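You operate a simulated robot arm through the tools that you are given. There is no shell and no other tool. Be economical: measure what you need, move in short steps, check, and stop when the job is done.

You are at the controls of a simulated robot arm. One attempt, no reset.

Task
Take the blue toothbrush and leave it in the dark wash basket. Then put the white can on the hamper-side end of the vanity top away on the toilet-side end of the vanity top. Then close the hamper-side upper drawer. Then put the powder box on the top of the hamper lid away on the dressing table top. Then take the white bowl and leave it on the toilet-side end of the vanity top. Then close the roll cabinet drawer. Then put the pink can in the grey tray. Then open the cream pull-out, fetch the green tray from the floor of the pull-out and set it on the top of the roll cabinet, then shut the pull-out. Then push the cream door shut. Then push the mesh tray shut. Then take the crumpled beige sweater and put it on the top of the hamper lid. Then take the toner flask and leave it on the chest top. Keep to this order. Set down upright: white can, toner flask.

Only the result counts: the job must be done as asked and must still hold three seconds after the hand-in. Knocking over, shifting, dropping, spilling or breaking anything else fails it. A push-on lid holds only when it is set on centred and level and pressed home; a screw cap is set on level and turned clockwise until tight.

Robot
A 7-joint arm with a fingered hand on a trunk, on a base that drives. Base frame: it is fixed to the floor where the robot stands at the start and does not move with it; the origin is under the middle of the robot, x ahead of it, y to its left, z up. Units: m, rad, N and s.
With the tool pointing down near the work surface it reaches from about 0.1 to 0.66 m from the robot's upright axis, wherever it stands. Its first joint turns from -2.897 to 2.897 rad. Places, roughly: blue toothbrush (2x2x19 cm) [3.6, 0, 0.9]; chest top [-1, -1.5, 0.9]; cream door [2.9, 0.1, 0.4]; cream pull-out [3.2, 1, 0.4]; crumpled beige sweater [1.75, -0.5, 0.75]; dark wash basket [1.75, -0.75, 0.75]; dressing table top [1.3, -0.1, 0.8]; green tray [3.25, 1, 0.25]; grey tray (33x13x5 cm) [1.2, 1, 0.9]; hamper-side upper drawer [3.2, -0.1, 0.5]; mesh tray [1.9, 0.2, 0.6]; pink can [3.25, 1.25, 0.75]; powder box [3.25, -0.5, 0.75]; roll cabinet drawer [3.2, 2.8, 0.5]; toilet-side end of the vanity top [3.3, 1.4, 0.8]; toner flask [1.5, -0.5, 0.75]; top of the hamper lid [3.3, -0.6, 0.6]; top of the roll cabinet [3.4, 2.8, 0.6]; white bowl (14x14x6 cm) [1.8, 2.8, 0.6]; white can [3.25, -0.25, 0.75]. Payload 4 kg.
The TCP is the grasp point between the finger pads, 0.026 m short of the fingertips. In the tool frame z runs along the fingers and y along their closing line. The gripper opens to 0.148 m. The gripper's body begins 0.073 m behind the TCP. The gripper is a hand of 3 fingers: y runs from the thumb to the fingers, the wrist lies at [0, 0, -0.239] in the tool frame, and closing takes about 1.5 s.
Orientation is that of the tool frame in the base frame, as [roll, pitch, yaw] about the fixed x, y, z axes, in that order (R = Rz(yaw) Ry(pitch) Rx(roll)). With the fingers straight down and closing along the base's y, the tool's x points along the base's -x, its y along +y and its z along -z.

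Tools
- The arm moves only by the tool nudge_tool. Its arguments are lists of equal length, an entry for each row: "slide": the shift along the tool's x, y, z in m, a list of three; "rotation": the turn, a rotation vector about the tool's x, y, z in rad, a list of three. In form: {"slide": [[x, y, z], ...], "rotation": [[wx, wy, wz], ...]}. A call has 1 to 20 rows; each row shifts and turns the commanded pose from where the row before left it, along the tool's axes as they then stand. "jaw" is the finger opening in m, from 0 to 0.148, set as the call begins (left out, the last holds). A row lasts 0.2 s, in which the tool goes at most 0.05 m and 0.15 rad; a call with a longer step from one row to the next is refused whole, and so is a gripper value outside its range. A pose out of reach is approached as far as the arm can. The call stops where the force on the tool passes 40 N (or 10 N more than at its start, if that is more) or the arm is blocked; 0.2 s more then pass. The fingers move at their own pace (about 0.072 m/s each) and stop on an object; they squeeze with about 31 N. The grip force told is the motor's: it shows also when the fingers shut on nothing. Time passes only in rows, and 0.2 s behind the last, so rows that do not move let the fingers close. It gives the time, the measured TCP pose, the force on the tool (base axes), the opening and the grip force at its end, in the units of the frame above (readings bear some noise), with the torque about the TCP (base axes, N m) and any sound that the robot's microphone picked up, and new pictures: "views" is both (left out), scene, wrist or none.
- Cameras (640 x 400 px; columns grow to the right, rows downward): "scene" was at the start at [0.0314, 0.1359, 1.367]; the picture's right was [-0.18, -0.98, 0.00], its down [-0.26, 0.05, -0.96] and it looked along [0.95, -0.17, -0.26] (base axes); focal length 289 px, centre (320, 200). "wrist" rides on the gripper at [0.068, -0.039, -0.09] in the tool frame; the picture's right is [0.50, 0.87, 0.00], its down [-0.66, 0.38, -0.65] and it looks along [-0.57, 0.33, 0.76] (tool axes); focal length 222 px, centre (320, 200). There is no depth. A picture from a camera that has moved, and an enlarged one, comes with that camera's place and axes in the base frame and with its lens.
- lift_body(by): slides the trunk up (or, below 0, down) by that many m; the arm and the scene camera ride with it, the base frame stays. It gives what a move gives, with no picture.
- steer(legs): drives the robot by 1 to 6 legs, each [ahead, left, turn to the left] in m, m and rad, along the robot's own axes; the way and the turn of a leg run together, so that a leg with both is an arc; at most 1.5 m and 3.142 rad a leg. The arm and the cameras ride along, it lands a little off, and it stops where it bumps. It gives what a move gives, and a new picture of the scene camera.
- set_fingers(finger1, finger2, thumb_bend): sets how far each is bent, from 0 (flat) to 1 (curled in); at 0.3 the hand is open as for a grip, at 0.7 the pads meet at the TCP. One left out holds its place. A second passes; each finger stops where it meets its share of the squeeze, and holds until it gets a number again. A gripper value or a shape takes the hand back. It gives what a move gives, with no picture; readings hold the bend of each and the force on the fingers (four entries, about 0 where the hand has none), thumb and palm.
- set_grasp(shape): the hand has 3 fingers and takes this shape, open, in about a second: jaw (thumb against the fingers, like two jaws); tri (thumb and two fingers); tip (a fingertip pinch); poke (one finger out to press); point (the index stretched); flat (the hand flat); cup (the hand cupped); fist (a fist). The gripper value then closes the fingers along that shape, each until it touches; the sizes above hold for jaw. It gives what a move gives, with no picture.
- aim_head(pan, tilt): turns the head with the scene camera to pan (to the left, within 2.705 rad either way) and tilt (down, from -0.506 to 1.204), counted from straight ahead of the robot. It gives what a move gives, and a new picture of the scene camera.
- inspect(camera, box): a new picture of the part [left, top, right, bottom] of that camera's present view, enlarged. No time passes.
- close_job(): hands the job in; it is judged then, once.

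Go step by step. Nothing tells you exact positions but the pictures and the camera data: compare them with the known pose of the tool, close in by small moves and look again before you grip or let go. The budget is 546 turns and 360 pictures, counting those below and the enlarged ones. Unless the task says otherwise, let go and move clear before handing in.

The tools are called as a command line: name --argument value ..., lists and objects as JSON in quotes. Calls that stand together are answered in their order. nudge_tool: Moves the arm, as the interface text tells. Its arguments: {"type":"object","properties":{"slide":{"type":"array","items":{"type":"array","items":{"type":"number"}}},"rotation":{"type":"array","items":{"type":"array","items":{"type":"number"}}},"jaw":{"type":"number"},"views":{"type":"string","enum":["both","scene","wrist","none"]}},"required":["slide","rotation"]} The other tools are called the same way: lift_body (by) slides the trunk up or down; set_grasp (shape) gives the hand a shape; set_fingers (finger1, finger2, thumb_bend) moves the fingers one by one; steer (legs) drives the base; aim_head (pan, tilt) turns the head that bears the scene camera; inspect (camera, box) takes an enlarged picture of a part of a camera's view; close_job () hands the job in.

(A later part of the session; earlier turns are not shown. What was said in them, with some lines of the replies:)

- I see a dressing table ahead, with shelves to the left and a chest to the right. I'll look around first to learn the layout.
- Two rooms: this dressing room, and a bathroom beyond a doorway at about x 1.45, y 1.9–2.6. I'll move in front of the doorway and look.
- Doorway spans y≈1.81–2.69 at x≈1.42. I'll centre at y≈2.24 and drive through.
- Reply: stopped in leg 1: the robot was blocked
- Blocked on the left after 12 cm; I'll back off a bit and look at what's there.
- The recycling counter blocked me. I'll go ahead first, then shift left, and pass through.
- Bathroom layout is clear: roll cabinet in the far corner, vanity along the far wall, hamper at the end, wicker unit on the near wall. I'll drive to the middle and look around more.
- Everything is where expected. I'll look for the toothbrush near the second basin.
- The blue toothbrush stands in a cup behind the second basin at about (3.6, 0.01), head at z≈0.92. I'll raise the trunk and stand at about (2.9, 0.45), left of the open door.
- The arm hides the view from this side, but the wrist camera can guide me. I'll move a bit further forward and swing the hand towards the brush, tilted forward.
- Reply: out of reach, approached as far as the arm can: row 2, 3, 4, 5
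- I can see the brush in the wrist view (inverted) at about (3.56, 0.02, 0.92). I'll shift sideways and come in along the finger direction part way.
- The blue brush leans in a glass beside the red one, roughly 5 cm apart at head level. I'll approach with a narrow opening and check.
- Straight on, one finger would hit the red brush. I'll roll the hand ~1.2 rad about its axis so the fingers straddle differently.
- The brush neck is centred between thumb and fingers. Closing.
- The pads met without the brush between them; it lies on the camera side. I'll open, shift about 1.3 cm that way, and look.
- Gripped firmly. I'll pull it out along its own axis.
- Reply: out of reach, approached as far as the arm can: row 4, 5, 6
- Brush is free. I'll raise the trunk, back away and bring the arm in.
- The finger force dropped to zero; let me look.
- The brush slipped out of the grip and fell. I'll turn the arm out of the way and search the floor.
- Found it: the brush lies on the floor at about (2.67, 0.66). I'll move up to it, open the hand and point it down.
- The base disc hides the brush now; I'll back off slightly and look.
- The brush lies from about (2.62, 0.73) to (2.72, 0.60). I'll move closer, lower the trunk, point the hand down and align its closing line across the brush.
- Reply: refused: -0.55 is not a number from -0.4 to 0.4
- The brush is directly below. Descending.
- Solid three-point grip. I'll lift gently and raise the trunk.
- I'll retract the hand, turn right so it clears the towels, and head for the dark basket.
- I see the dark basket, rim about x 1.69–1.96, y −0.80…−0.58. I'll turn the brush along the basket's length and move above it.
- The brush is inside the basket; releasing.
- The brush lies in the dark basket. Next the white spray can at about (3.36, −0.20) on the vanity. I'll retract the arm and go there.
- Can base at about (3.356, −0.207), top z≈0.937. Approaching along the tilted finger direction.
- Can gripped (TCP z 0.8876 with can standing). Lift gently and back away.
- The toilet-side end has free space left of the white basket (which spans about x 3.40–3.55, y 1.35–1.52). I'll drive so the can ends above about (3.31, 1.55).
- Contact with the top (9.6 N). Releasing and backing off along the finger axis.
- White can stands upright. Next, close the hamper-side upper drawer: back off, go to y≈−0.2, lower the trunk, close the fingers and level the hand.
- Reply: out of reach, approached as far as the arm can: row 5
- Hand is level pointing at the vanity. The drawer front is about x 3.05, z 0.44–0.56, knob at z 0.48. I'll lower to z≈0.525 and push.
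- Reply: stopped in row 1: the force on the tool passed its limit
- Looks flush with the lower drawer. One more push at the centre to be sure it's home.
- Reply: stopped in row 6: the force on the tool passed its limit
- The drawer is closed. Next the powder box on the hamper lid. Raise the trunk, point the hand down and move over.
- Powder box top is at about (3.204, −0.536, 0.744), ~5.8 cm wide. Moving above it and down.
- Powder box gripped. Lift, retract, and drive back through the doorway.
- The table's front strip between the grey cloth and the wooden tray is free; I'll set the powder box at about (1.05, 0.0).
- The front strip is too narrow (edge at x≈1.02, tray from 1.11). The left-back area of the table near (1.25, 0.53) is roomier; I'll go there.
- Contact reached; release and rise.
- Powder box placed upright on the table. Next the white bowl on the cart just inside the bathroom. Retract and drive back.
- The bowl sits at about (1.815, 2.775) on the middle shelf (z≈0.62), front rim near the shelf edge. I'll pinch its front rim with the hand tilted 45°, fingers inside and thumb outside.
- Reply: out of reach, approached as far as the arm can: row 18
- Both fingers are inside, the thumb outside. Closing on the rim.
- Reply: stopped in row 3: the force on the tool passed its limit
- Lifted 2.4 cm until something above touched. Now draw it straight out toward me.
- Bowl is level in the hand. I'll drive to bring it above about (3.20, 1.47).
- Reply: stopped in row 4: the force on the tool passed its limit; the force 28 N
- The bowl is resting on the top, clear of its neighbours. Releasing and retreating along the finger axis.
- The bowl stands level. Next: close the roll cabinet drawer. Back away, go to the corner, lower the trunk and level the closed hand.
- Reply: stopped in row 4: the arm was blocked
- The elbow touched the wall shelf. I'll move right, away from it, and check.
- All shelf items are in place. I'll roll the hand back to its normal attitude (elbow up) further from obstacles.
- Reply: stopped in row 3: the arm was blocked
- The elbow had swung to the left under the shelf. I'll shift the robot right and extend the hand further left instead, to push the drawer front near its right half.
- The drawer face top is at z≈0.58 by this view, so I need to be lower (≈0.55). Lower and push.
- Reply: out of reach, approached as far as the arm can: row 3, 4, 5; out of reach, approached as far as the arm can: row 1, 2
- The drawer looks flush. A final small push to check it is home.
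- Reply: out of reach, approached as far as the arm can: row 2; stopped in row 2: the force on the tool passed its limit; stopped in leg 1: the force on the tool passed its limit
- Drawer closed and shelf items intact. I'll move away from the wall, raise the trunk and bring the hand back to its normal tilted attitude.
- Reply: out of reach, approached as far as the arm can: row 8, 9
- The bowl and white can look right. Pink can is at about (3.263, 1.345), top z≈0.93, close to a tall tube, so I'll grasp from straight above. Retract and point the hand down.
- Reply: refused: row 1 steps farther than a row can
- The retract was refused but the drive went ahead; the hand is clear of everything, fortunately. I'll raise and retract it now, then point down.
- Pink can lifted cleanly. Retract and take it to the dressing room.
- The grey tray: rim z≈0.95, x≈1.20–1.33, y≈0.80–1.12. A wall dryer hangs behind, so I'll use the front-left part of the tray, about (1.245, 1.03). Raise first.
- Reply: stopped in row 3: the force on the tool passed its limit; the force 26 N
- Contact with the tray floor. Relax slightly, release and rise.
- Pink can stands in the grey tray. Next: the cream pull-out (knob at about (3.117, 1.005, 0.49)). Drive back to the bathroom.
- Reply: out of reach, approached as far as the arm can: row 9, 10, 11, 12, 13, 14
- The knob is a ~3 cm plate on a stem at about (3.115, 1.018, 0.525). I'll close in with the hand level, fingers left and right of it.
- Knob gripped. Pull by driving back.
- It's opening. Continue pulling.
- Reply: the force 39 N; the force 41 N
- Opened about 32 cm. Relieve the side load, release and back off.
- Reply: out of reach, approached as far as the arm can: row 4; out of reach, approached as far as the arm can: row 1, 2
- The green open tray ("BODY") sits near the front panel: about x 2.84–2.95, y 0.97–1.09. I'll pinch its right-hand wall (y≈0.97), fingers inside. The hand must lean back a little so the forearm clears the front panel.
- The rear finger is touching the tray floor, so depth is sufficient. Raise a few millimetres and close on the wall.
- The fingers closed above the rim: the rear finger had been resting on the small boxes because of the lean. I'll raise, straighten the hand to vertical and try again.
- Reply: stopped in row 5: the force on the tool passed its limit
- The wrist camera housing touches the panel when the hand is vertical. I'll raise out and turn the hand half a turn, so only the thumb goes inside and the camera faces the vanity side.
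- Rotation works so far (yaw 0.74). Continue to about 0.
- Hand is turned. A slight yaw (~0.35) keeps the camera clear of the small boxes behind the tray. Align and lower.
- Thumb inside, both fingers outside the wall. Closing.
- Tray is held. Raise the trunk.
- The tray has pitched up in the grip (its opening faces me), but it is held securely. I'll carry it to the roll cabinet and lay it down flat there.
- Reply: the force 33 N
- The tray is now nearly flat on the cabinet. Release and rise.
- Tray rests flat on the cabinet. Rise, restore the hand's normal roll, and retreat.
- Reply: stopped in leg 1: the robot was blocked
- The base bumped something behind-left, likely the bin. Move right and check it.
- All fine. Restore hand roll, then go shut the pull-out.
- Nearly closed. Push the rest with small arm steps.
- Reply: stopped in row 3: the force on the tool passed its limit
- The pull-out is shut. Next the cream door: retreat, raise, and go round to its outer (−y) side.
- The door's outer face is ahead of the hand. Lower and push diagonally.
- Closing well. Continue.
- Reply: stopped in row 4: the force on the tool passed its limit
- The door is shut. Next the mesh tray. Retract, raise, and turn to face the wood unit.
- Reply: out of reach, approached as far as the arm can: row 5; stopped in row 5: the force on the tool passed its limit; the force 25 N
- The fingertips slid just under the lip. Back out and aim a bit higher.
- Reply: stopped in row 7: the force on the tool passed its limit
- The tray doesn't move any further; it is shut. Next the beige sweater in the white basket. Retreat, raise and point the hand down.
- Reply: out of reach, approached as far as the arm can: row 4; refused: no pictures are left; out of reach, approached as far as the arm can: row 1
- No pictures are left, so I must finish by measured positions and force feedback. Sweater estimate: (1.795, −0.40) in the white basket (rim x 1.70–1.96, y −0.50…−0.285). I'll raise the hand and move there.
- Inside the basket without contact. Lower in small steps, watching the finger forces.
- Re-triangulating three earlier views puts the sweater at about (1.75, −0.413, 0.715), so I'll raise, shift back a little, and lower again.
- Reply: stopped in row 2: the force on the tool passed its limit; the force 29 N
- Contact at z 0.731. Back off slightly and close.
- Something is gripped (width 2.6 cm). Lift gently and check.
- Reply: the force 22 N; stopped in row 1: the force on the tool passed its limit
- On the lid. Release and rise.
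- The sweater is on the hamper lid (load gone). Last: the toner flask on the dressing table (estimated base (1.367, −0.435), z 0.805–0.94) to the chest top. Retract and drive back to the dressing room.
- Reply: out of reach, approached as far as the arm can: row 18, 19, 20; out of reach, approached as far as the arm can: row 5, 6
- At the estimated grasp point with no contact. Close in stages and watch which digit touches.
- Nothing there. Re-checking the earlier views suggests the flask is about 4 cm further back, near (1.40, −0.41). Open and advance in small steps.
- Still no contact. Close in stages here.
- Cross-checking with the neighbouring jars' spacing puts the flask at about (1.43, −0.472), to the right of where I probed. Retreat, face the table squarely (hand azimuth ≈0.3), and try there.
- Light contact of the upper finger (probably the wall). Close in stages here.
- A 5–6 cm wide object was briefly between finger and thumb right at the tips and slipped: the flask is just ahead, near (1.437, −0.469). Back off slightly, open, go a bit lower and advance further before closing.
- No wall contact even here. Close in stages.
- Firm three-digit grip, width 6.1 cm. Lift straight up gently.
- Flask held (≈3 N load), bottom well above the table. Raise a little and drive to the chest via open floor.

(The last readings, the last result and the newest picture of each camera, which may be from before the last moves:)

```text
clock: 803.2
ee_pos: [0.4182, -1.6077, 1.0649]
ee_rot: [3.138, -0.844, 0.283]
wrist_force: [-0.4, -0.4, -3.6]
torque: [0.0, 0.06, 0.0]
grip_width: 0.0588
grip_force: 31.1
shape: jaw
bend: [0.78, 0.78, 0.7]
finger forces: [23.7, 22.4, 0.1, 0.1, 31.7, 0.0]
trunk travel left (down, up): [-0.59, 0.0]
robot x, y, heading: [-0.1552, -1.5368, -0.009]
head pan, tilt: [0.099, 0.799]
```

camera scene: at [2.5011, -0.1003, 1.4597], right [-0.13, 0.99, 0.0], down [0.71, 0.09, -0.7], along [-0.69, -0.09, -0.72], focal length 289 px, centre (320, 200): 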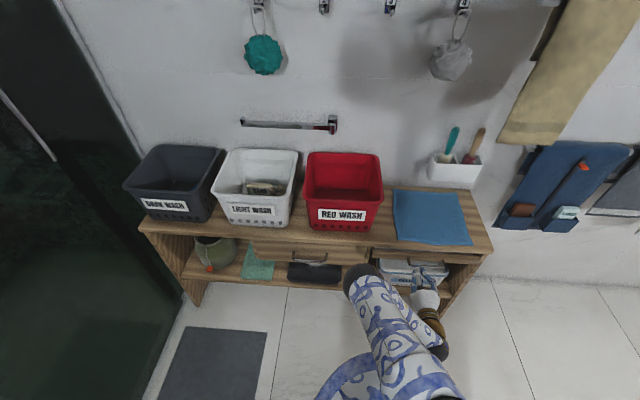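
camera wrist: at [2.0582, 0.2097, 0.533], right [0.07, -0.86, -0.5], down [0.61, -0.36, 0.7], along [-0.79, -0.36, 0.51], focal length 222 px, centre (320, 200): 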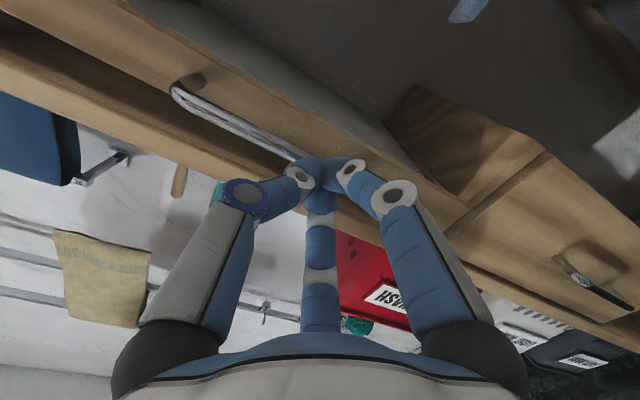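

steer --legs '[[0, 0, 1.57], [0, 0, 1.58]]'

```text
clock: 805.5
ee_pos: [0.3583, -1.2627, 1.0636]
ee_rot: [-3.14, -0.843, 0.894]
wrist_force: [0.1, 0.1, -3.1]
torque: [0.01, 0.01, 0.04]
grip_width: 0.0585
grip_force: 30.8
shape: jaw
bend: [0.78, 0.78, 0.7]
finger forces: [23.7, 23.1, 0.1, 0.0, 32.2, 0.0]
trunk travel left (down, up): [-0.59, 0.0]
robot x, y, heading: [-0.1532, -1.5317, 0.61]
head pan, tilt: [0.099, 0.799]
stopped in leg 1: the robot was blocked; the commanded pose is now the measured one
```

Blocked while turning (probably the bench). Move away from it and turn further up the room.

steer --legs '[[0.1, 0.33, 0]]'

steer --legs '[[0, 0, 1.26], [0, 0, 1.26]]'

```text
clock: 807.7
ee_pos: [0.2537, -0.9339, 1.0647]
ee_rot: [3.139, -0.842, 0.895]
wrist_force: [-0.7, -0.4, -2.9]
torque: [-0.05, 0.01, 0.01]
grip_width: 0.0585
grip_force: 31.5
shape: jaw
bend: [0.78, 0.78, 0.7]
finger forces: [23.7, 23.0, 0.1, 0.1, 32.3, 0.1]
trunk travel left (down, up): [-0.59, 0.0]
robot x, y, heading: [-0.2544, -1.2033, 0.607]
head pan, tilt: [0.099, 0.799]
```

```text
clock: 813.1
ee_pos: [-0.6892, -0.8304, 1.0607]
ee_rot: [-3.139, -0.833, 2.848]
wrist_force: [20.0, -1.1, -1.1]
torque: [-0.05, -0.36, 0.48]
grip_width: 0.0541
grip_force: 30.7
shape: jaw
bend: [0.8, 0.8, 0.71]
finger forces: [19.4, 25.9, 0.0, 0.0, 50.4, 0.0]
trunk travel left (down, up): [-0.59, 0.0]
robot x, y, heading: [-0.2548, -1.2039, 2.573]
head pan, tilt: [0.099, 0.799]
stopped in leg 2: the force on the tool passed its limit (the readings are from after the stop); the commanded pose is now the measured one
```

Touched the wardrobe front; back off at once.

steer --legs '[[0, 0, -0.25]]'

steer --legs '[[-0.2, 0.1, 0]]'

```text
clock: 814.4
ee_pos: [-0.5862, -0.7341, 1.06]
ee_rot: [3.141, -0.835, 2.601]
wrist_force: [-0.3, -0.8, -1.9]
torque: [0.02, -0.02, -0.05]
grip_width: 0.0542
grip_force: 31.4
shape: jaw
bend: [0.8, 0.8, 0.7]
finger forces: [18.1, 22.8, 0.1, 0.0, 32.7, 0.0]
trunk travel left (down, up): [-0.59, 0.0]
robot x, y, heading: [-0.2598, -1.2004, 2.32]
head pan, tilt: [0.099, 0.799]
```

```text
clock: 816.1
ee_pos: [-0.5211, -0.9489, 1.0597]
ee_rot: [3.14, -0.835, 2.6]
wrist_force: [0.1, 0.8, -2.3]
torque: [0.02, -0.04, 0.04]
grip_width: 0.0541
grip_force: 30.9
shape: jaw
bend: [0.8, 0.8, 0.7]
finger forces: [17.9, 22.8, 0.0, 0.0, 32.7, 0.0]
trunk travel left (down, up): [-0.59, 0.0]
robot x, y, heading: [-0.1903, -1.4159, 2.322]
head pan, tilt: [0.099, 0.799]
```

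nudge_tool --slide '[[-0.0199, 0, -0.0224], [-0.0199, 0, -0.0224], [-0.0199, 0, -0.0224], [-0.0199, 0, -0.0224]]' --rotation '[[0, 0, 0], [0, 0, 0], [0, 0, 0], [0, 0, 0]]' --views "none"

steer --legs '[[0, 0, 0.4]]'

steer --legs '[[0, 0, 0.42]]'

```text
clock: 817.1
ee_pos: [-0.4211, -1.0105, 1.0624]
ee_rot: [3.139, -0.833, 2.601]
wrist_force: [-0.2, 0.6, -2.1]
torque: [0.0, -0.05, 0.03]
grip_width: 0.0545
grip_force: 31.3
shape: jaw
bend: [0.8, 0.8, 0.7]
finger forces: [17.9, 22.6, 0.1, 0.1, 32.7, 0.1]
trunk travel left (down, up): [-0.59, 0.0]
robot x, y, heading: [-0.1912, -1.4209, 2.322]
head pan, tilt: [0.099, 0.799]
no pictures are left
```

```text
clock: 818.7
ee_pos: [-0.5633, -1.1348, 1.0619]
ee_rot: [-3.141, -0.834, 3.003]
wrist_force: [0.2, 0.0, -2.2]
torque: [0.02, -0.01, 0.0]
grip_width: 0.0542
grip_force: 30.9
shape: jaw
bend: [0.8, 0.8, 0.7]
finger forces: [17.8, 21.9, 0.1, 0.0, 32.5, 0.0]
trunk travel left (down, up): [-0.59, 0.0]
robot x, y, heading: [-0.1888, -1.4153, 2.728]
head pan, tilt: [0.099, 0.799]
```

```text
clock: 820.4
ee_pos: [-0.6446, -1.3082, 1.0611]
ee_rot: [3.141, -0.834, -2.86]
wrist_force: [-0.6, -0.4, -2.3]
torque: [0.03, 0.0, -0.01]
grip_width: 0.0511
grip_force: 30.7
shape: jaw
bend: [0.81, 0.81, 0.7]
finger forces: [17.4, 18.5, 0.1, 0.0, 30.4, 0.1]
trunk travel left (down, up): [-0.59, 0.0]
robot x, y, heading: [-0.1912, -1.4154, -3.138]
head pan, tilt: [0.099, 0.799]
```

steer --legs '[[0, 0.1, 0], [0.24, 0, 0]]'

nudge_tool --slide '[[0.0199, 0, 0.0224], [0.0199, 0, 0.0224], [0.0199, 0, 0.0224]]' --rotation '[[0, 0, 0], [0, 0, 0], [0, 0, 0]]' --views "none"

```text
clock: 822.9
ee_pos: [-0.8845, -1.4087, 1.0615]
ee_rot: [-3.141, -0.834, -2.863]
wrist_force: [1.6, 0.7, -1.9]
torque: [0.0, -0.01, -0.01]
grip_width: 0.051
grip_force: 30.9
shape: jaw
bend: [0.81, 0.81, 0.7]
finger forces: [17.3, 18.6, 0.1, 0.0, 30.2, 0.0]
trunk travel left (down, up): [-0.59, 0.0]
robot x, y, heading: [-0.4338, -1.5154, -3.144]
head pan, tilt: [0.099, 0.799]
```

```text
clock: 823.7
ee_pos: [-0.9701, -1.4338, 1.0607]
ee_rot: [-3.14, -0.833, -2.864]
wrist_force: [0.1, -1.0, -2.1]
torque: [0.02, 0.01, -0.03]
grip_width: 0.0511
grip_force: 31.4
shape: jaw
bend: [0.81, 0.81, 0.7]
finger forces: [17.0, 18.6, 0.0, 0.0, 30.0, 0.0]
trunk travel left (down, up): [-0.59, 0.0]
robot x, y, heading: [-0.4291, -1.5167, -3.137]
head pan, tilt: [0.099, 0.799]
no pictures are left
```

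Above the chest. Move 3 cm further in, then lower step by step until contact.

nudge_tool --slide '[[0.0199, 0, 0.0224], [-0.015, 0, 0.0133], [-0.015, 0, 0.0133], [-0.0112, 0, 0.01]]' --rotation '[[0, 0, 0], [0, 0, 0], [0, 0, 0], [0, 0, 0]]' --views "none"

nudge_tool --slide '[[-0.0075, 0, 0.0066], [-0.0075, 0, 0.0066]]' --rotation '[[0, 0, 0], [0, 0, 0]]' --views "none"

nudge_tool --slide '[[-0.006, 0, 0.0053], [-0.006, 0, 0.0053]]' --rotation '[[0, 0, 0], [0, 0, 0]]' --views "none"

```text
clock: 824.7
ee_pos: [-0.9979, -1.4415, 1.0042]
ee_rot: [3.14, -0.833, -2.862]
wrist_force: [0.8, 0.6, -2.6]
torque: [0.0, 0.0, 0.05]
grip_width: 0.0507
grip_force: 30.9
shape: jaw
bend: [0.81, 0.81, 0.7]
finger forces: [16.9, 18.5, 0.0, 0.1, 29.7, 0.0]
trunk travel left (down, up): [-0.59, 0.0]
robot x, y, heading: [-0.4248, -1.5159, -3.135]
head pan, tilt: [0.099, 0.799]
no pictures are left
```

```text
clock: 825.3
ee_pos: [-0.9968, -1.4417, 0.9851]
ee_rot: [3.141, -0.831, -2.862]
wrist_force: [-1.1, 0.0, -2.4]
torque: [0.05, -0.01, 0.02]
grip_width: 0.0511
grip_force: 30.9
shape: jaw
bend: [0.81, 0.81, 0.7]
finger forces: [16.8, 18.5, 0.1, 0.1, 29.7, 0.1]
trunk travel left (down, up): [-0.59, 0.0]
robot x, y, heading: [-0.4298, -1.517, -3.143]
head pan, tilt: [0.099, 0.799]
no pictures are left
```

```text
clock: 825.9
ee_pos: [-0.9964, -1.4419, 0.9677]
ee_rot: [3.139, -0.833, -2.861]
wrist_force: [0.9, 0.9, -2.4]
torque: [0.07, -0.02, 0.01]
grip_width: 0.0511
grip_force: 31.2
shape: jaw
bend: [0.81, 0.81, 0.7]
finger forces: [16.8, 18.5, 0.1, 0.0, 29.5, 0.0]
trunk travel left (down, up): [-0.59, 0.0]
robot x, y, heading: [-0.4294, -1.5176, -3.144]
head pan, tilt: [0.099, 0.799]
no pictures are left
```

nudge_tool --slide '[[-0.0045, 0, 0.004], [-0.0045, 0, 0.004]]' --rotation '[[0, 0, 0], [0, 0, 0]]' --views "none"

nudge_tool --slide '[[-0.0045, 0, 0.004], [-0.0045, 0, 0.004]]' --rotation '[[0, 0, 0], [0, 0, 0]]' --views "none"

nudge_tool --slide '[[-0.0045, 0, 0.004], [-0.0045, 0, 0.004]]' --rotation '[[0, 0, 0], [0, 0, 0]]' --views "none"

```text
clock: 826.5
ee_pos: [-0.9999, -1.4414, 0.9616]
ee_rot: [3.134, -0.841, -2.856]
wrist_force: [-12.4, -6.7, 37.9]
torque: [-1.1, 0.33, -0.42]
grip_width: 0.0528
grip_force: 31.4
shape: jaw
bend: [0.82, 0.81, 0.7]
finger forces: [20.5, 20.3, 0.0, 0.0, 42.4, 0.1]
trunk travel left (down, up): [-0.59, 0.0]
robot x, y, heading: [-0.4271, -1.5199, -3.141]
head pan, tilt: [0.099, 0.799]
no pictures are left
```

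```text
clock: 826.8
ee_pos: [-1.0019, -1.4414, 0.9601]
ee_rot: [3.131, -0.847, -2.854]
wrist_force: [-8.0, -2.7, 24.2]
torque: [-0.89, 0.03, -0.22]
grip_width: 0.0525
grip_force: 31.0
shape: jaw
bend: [0.82, 0.81, 0.7]
finger forces: [19.7, 19.9, 0.1, 0.0, 37.8, 0.1]
trunk travel left (down, up): [-0.59, 0.0]
robot x, y, heading: [-0.4272, -1.5181, -3.142]
head pan, tilt: [0.099, 0.799]
stopped in row 1: the force on the tool passed its limit (the readings are from after the stop); the commanded pose is now the measured one
no pictures are left
```

```text
clock: 827.2
ee_pos: [-1.0046, -1.4421, 0.9597]
ee_rot: [3.125, -0.853, -2.852]
wrist_force: [-4.6, -0.9, 20.1]
torque: [-0.87, -0.07, -0.1]
grip_width: 0.0523
grip_force: 30.8
shape: jaw
bend: [0.82, 0.81, 0.7]
finger forces: [19.5, 20.1, 0.0, 0.0, 35.5, 0.0]
trunk travel left (down, up): [-0.59, 0.0]
robot x, y, heading: [-0.4282, -1.513, -3.138]
head pan, tilt: [0.099, 0.799]
stopped in row 1: the force on the tool passed its limit (the readings are from after the stop); the commanded pose is now the measured one
no pictures are left
```

The flask touches the chest top. Ease the load, then open gently so it can settle upright.

nudge_tool --slide '[[0.0022, 0, -0.002]]' --rotation '[[0, 0, 0]]' --views "none"

nudge_tool --slide '[[0.0015, 0, -0.0013]]' --rotation '[[0, 0, 0]]' --views "none"

```text
clock: 827.6
ee_pos: [-1.0037, -1.4425, 0.9608]
ee_rot: [3.126, -0.852, -2.853]
wrist_force: [-2.7, -2.5, 9.7]
torque: [-0.52, -0.07, -0.11]
grip_width: 0.0524
grip_force: 31.0
shape: jaw
bend: [0.82, 0.81, 0.7]
finger forces: [18.4, 19.3, 0.0, 0.1, 33.8, 0.1]
trunk travel left (down, up): [-0.59, 0.0]
robot x, y, heading: [-0.4342, -1.5156, -3.135]
head pan, tilt: [0.099, 0.799]
no pictures are left
```

```text
clock: 828.0
ee_pos: [-1.0023, -1.442, 0.9621]
ee_rot: [3.13, -0.847, -2.854]
wrist_force: [0.4, -1.6, 1.4]
torque: [-0.18, -0.07, -0.03]
grip_width: 0.0524
grip_force: 30.9
shape: jaw
bend: [0.82, 0.81, 0.7]
finger forces: [17.9, 19.0, 0.0, 0.0, 31.4, 0.0]
trunk travel left (down, up): [-0.59, 0.0]
robot x, y, heading: [-0.4292, -1.517, -3.136]
head pan, tilt: [0.099, 0.799]
no pictures are left
```

Torque shows contact on one edge only, so the flask leans toward the thumb side. I'll roll the hand to level it and re-test.

nudge_tool --slide '[[0.003, 0, -0.0027], [0, 0, 0]]' --rotation '[[0.0664, 0, 0.0748], [0, 0, 0]]' --views "none"

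nudge_tool --slide '[[-0.003, 0, 0.0027]]' --rotation '[[0, 0, 0]]' --views "none"

nudge_tool --slide '[[-0.0022, 0, 0.002]]' --rotation '[[0, 0, 0]]' --views "none"

```text
clock: 828.6
ee_pos: [-1.0025, -1.4408, 0.9661]
ee_rot: [-3.004, -0.845, -2.966]
wrist_force: [-0.1, -0.3, -2.9]
torque: [0.06, -0.02, 0.03]
grip_width: 0.0519
grip_force: 31.0
shape: jaw
bend: [0.82, 0.81, 0.7]
finger forces: [17.8, 19.3, 0.1, 0.0, 29.1, 0.0]
trunk travel left (down, up): [-0.59, 0.0]
robot x, y, heading: [-0.4304, -1.5169, -3.139]
head pan, tilt: [0.099, 0.799]
no pictures are left
```

```text
clock: 829.0
ee_pos: [-1.0024, -1.441, 0.9639]
ee_rot: [-3.004, -0.844, -2.967]
wrist_force: [0.8, 0.6, -3.0]
torque: [0.05, 0.0, -0.02]
grip_width: 0.052
grip_force: 30.9
shape: jaw
bend: [0.82, 0.81, 0.7]
finger forces: [17.7, 19.1, 0.1, 0.0, 29.0, 0.1]
trunk travel left (down, up): [-0.59, 0.0]
robot x, y, heading: [-0.4314, -1.5155, -3.142]
head pan, tilt: [0.099, 0.799]
no pictures are left
```

```text
clock: 829.4
ee_pos: [-1.0028, -1.4432, 0.9606]
ee_rot: [-3.008, -0.849, -2.963]
wrist_force: [-3.9, -1.4, 12.3]
torque: [-0.19, 0.1, -0.1]
grip_width: 0.0522
grip_force: 31.0
shape: jaw
bend: [0.82, 0.82, 0.7]
finger forces: [20.0, 20.2, 0.0, 0.0, 33.6, 0.0]
trunk travel left (down, up): [-0.59, 0.0]
robot x, y, heading: [-0.4282, -1.5163, -3.14]
head pan, tilt: [0.099, 0.799]
no pictures are left
```

Contact is now well within the flask's base, so it stands level. Ease and open slowly.

nudge_tool --slide '[[0.0014, 0, -0.0012]]' --rotation '[[0, 0, 0]]' --views "none"

nudge_tool --slide '[[0, 0, 0], [0, 0, 0], [0, 0, 0]]' --rotation '[[0, 0, 0], [0, 0, 0], [0, 0, 0]]' --jaw 0.07 --views "none"

nudge_tool --slide '[[0, 0, 0], [0, 0, 0], [0, 0, 0]]' --rotation '[[0, 0, 0], [0, 0, 0], [0, 0, 0]]' --jaw 0.1 --views "none"

```text
clock: 829.8
ee_pos: [-1.0033, -1.4418, 0.9613]
ee_rot: [-3.006, -0.844, -2.964]
wrist_force: [-3.1, -0.8, 8.7]
torque: [-0.1, 0.1, -0.04]
grip_width: 0.0525
grip_force: 30.6
shape: jaw
bend: [0.82, 0.82, 0.7]
finger forces: [19.6, 20.3, 0.1, 0.0, 32.5, 0.0]
trunk travel left (down, up): [-0.59, 0.0]
robot x, y, heading: [-0.4263, -1.5186, -3.142]
head pan, tilt: [0.099, 0.799]
no pictures are left
```

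```text
clock: 830.6
ee_pos: [-1.0015, -1.4421, 0.96]
ee_rot: [-3.005, -0.844, -2.965]
wrist_force: [-1.3, 0.7, 0.1]
torque: [0.05, 0.02, 0.03]
grip_width: 0.072
grip_force: 0.1
shape: jaw
bend: [0.38, 0.37, 0.7]
finger forces: [0.1, 1.6, 0.0, 0.0, 1.5, 0.0]
trunk travel left (down, up): [-0.59, 0.0]
robot x, y, heading: [-0.4266, -1.513, -3.143]
head pan, tilt: [0.099, 0.799]
no pictures are left
```

```text
clock: 831.4
ee_pos: [-1.0036, -1.4422, 0.9608]
ee_rot: [-3.005, -0.846, -2.967]
wrist_force: [0.0, 0.8, 0.1]
torque: [-0.03, 0.02, -0.03]
grip_width: 0.0997
grip_force: 0.0
shape: jaw
bend: [0.29, 0.29, 0.72]
finger forces: [0.0, 0.0, 0.0, 0.0, 0.0, 0.0]
trunk travel left (down, up): [-0.59, 0.0]
robot x, y, heading: [-0.4267, -1.5187, -3.138]
head pan, tilt: [0.099, 0.799]
no pictures are left
```

Released without contact. Retreat straight back along the finger axis.

nudge_tool --slide '[[0, 0, -0.01], [0, 0, -0.015], [0, 0, -0.02], [0, 0, -0.03]]' --rotation '[[0, 0, 0], [0, 0, 0], [0, 0, 0], [0, 0, 0]]' --views "none"

nudge_tool --slide '[[0, 0, -0.03], [0, 0, -0.04], [0, 0, -0.04]]' --rotation '[[0, 0, 0], [0, 0, 0], [0, 0, 0]]' --views "none"

steer --legs '[[-0.2, 0, 0]]'

```text
clock: 832.4
ee_pos: [-0.9491, -1.4219, 1.0104]
ee_rot: [-3.005, -0.845, -2.965]
wrist_force: [0.0, 0.3, 0.8]
torque: [0.01, -0.01, -0.02]
grip_width: 0.0997
grip_force: 0.0
shape: jaw
bend: [0.29, 0.29, 0.72]
finger forces: [0.0, 0.0, 0.0, 0.0, 0.0, 0.0]
trunk travel left (down, up): [-0.59, 0.0]
robot x, y, heading: [-0.4299, -1.519, -3.145]
head pan, tilt: [0.099, 0.799]
no pictures are left
```

```text
clock: 833.2
ee_pos: [-0.8697, -1.3922, 1.0826]
ee_rot: [-3.004, -0.844, -2.966]
wrist_force: [-0.7, -0.2, 0.5]
torque: [0.05, 0.0, -0.01]
grip_width: 0.0998
grip_force: 0.0
shape: jaw
bend: [0.29, 0.29, 0.72]
finger forces: [0.1, 0.0, 0.0, 0.0, 0.0, 0.1]
trunk travel left (down, up): [-0.59, 0.0]
robot x, y, heading: [-0.4314, -1.5189, -3.138]
head pan, tilt: [0.099, 0.799]
no pictures are left
```

```text
clock: 834.8
ee_pos: [-0.6679, -1.3933, 1.0835]
ee_rot: [-3.007, -0.844, -2.966]
wrist_force: [-0.4, 1.4, -0.2]
torque: [0.01, 0.01, 0.0]
grip_width: 0.0998
grip_force: 0.0
shape: jaw
bend: [0.29, 0.29, 0.72]
finger forces: [0.0, 0.0, 0.0, 0.0, 0.0, 0.1]
trunk travel left (down, up): [-0.59, 0.0]
robot x, y, heading: [-0.2239, -1.5201, -3.134]
head pan, tilt: [0.099, 0.799]
```

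All twelve steps have been carried out and the hand is empty and clear, so I'm handing the job in.

close_job

```text
The job is handed in.
```

I carried out all twelve steps in order and handed the job in, but I ran out of pictures after step 10. The last two rest on position readings and force feedback only, with no visual check.

- **Seen in place (steps 1–10):** From the pictures, the toothbrush, white can, powder box, bowl, pink can and green tray are in the right spots. The upper drawer, cabinet drawer, pull-out and cream door look shut.
- **Mesh tray:** I took it as shut because it would not move any further under a firm push. I have no clear picture of it fully closed.
- **Sweater:** I felt it leave the hand on the hamper lid, but did not see where it lies.
- **Toner flask:** I picked it by its estimated position among the bottles on the dressing table, so it may not be the right one. On the way it slipped once, was pushed against the wardrobe front, and leaned when it first touched the chest. I levelled it by force readings before letting go.

I also dropped the toothbrush on the floor once and picked it up again. The base or arm bumped the recycling counter, the wall shelf, probably the bin and probably the bench; where I could still look, everything was in place.
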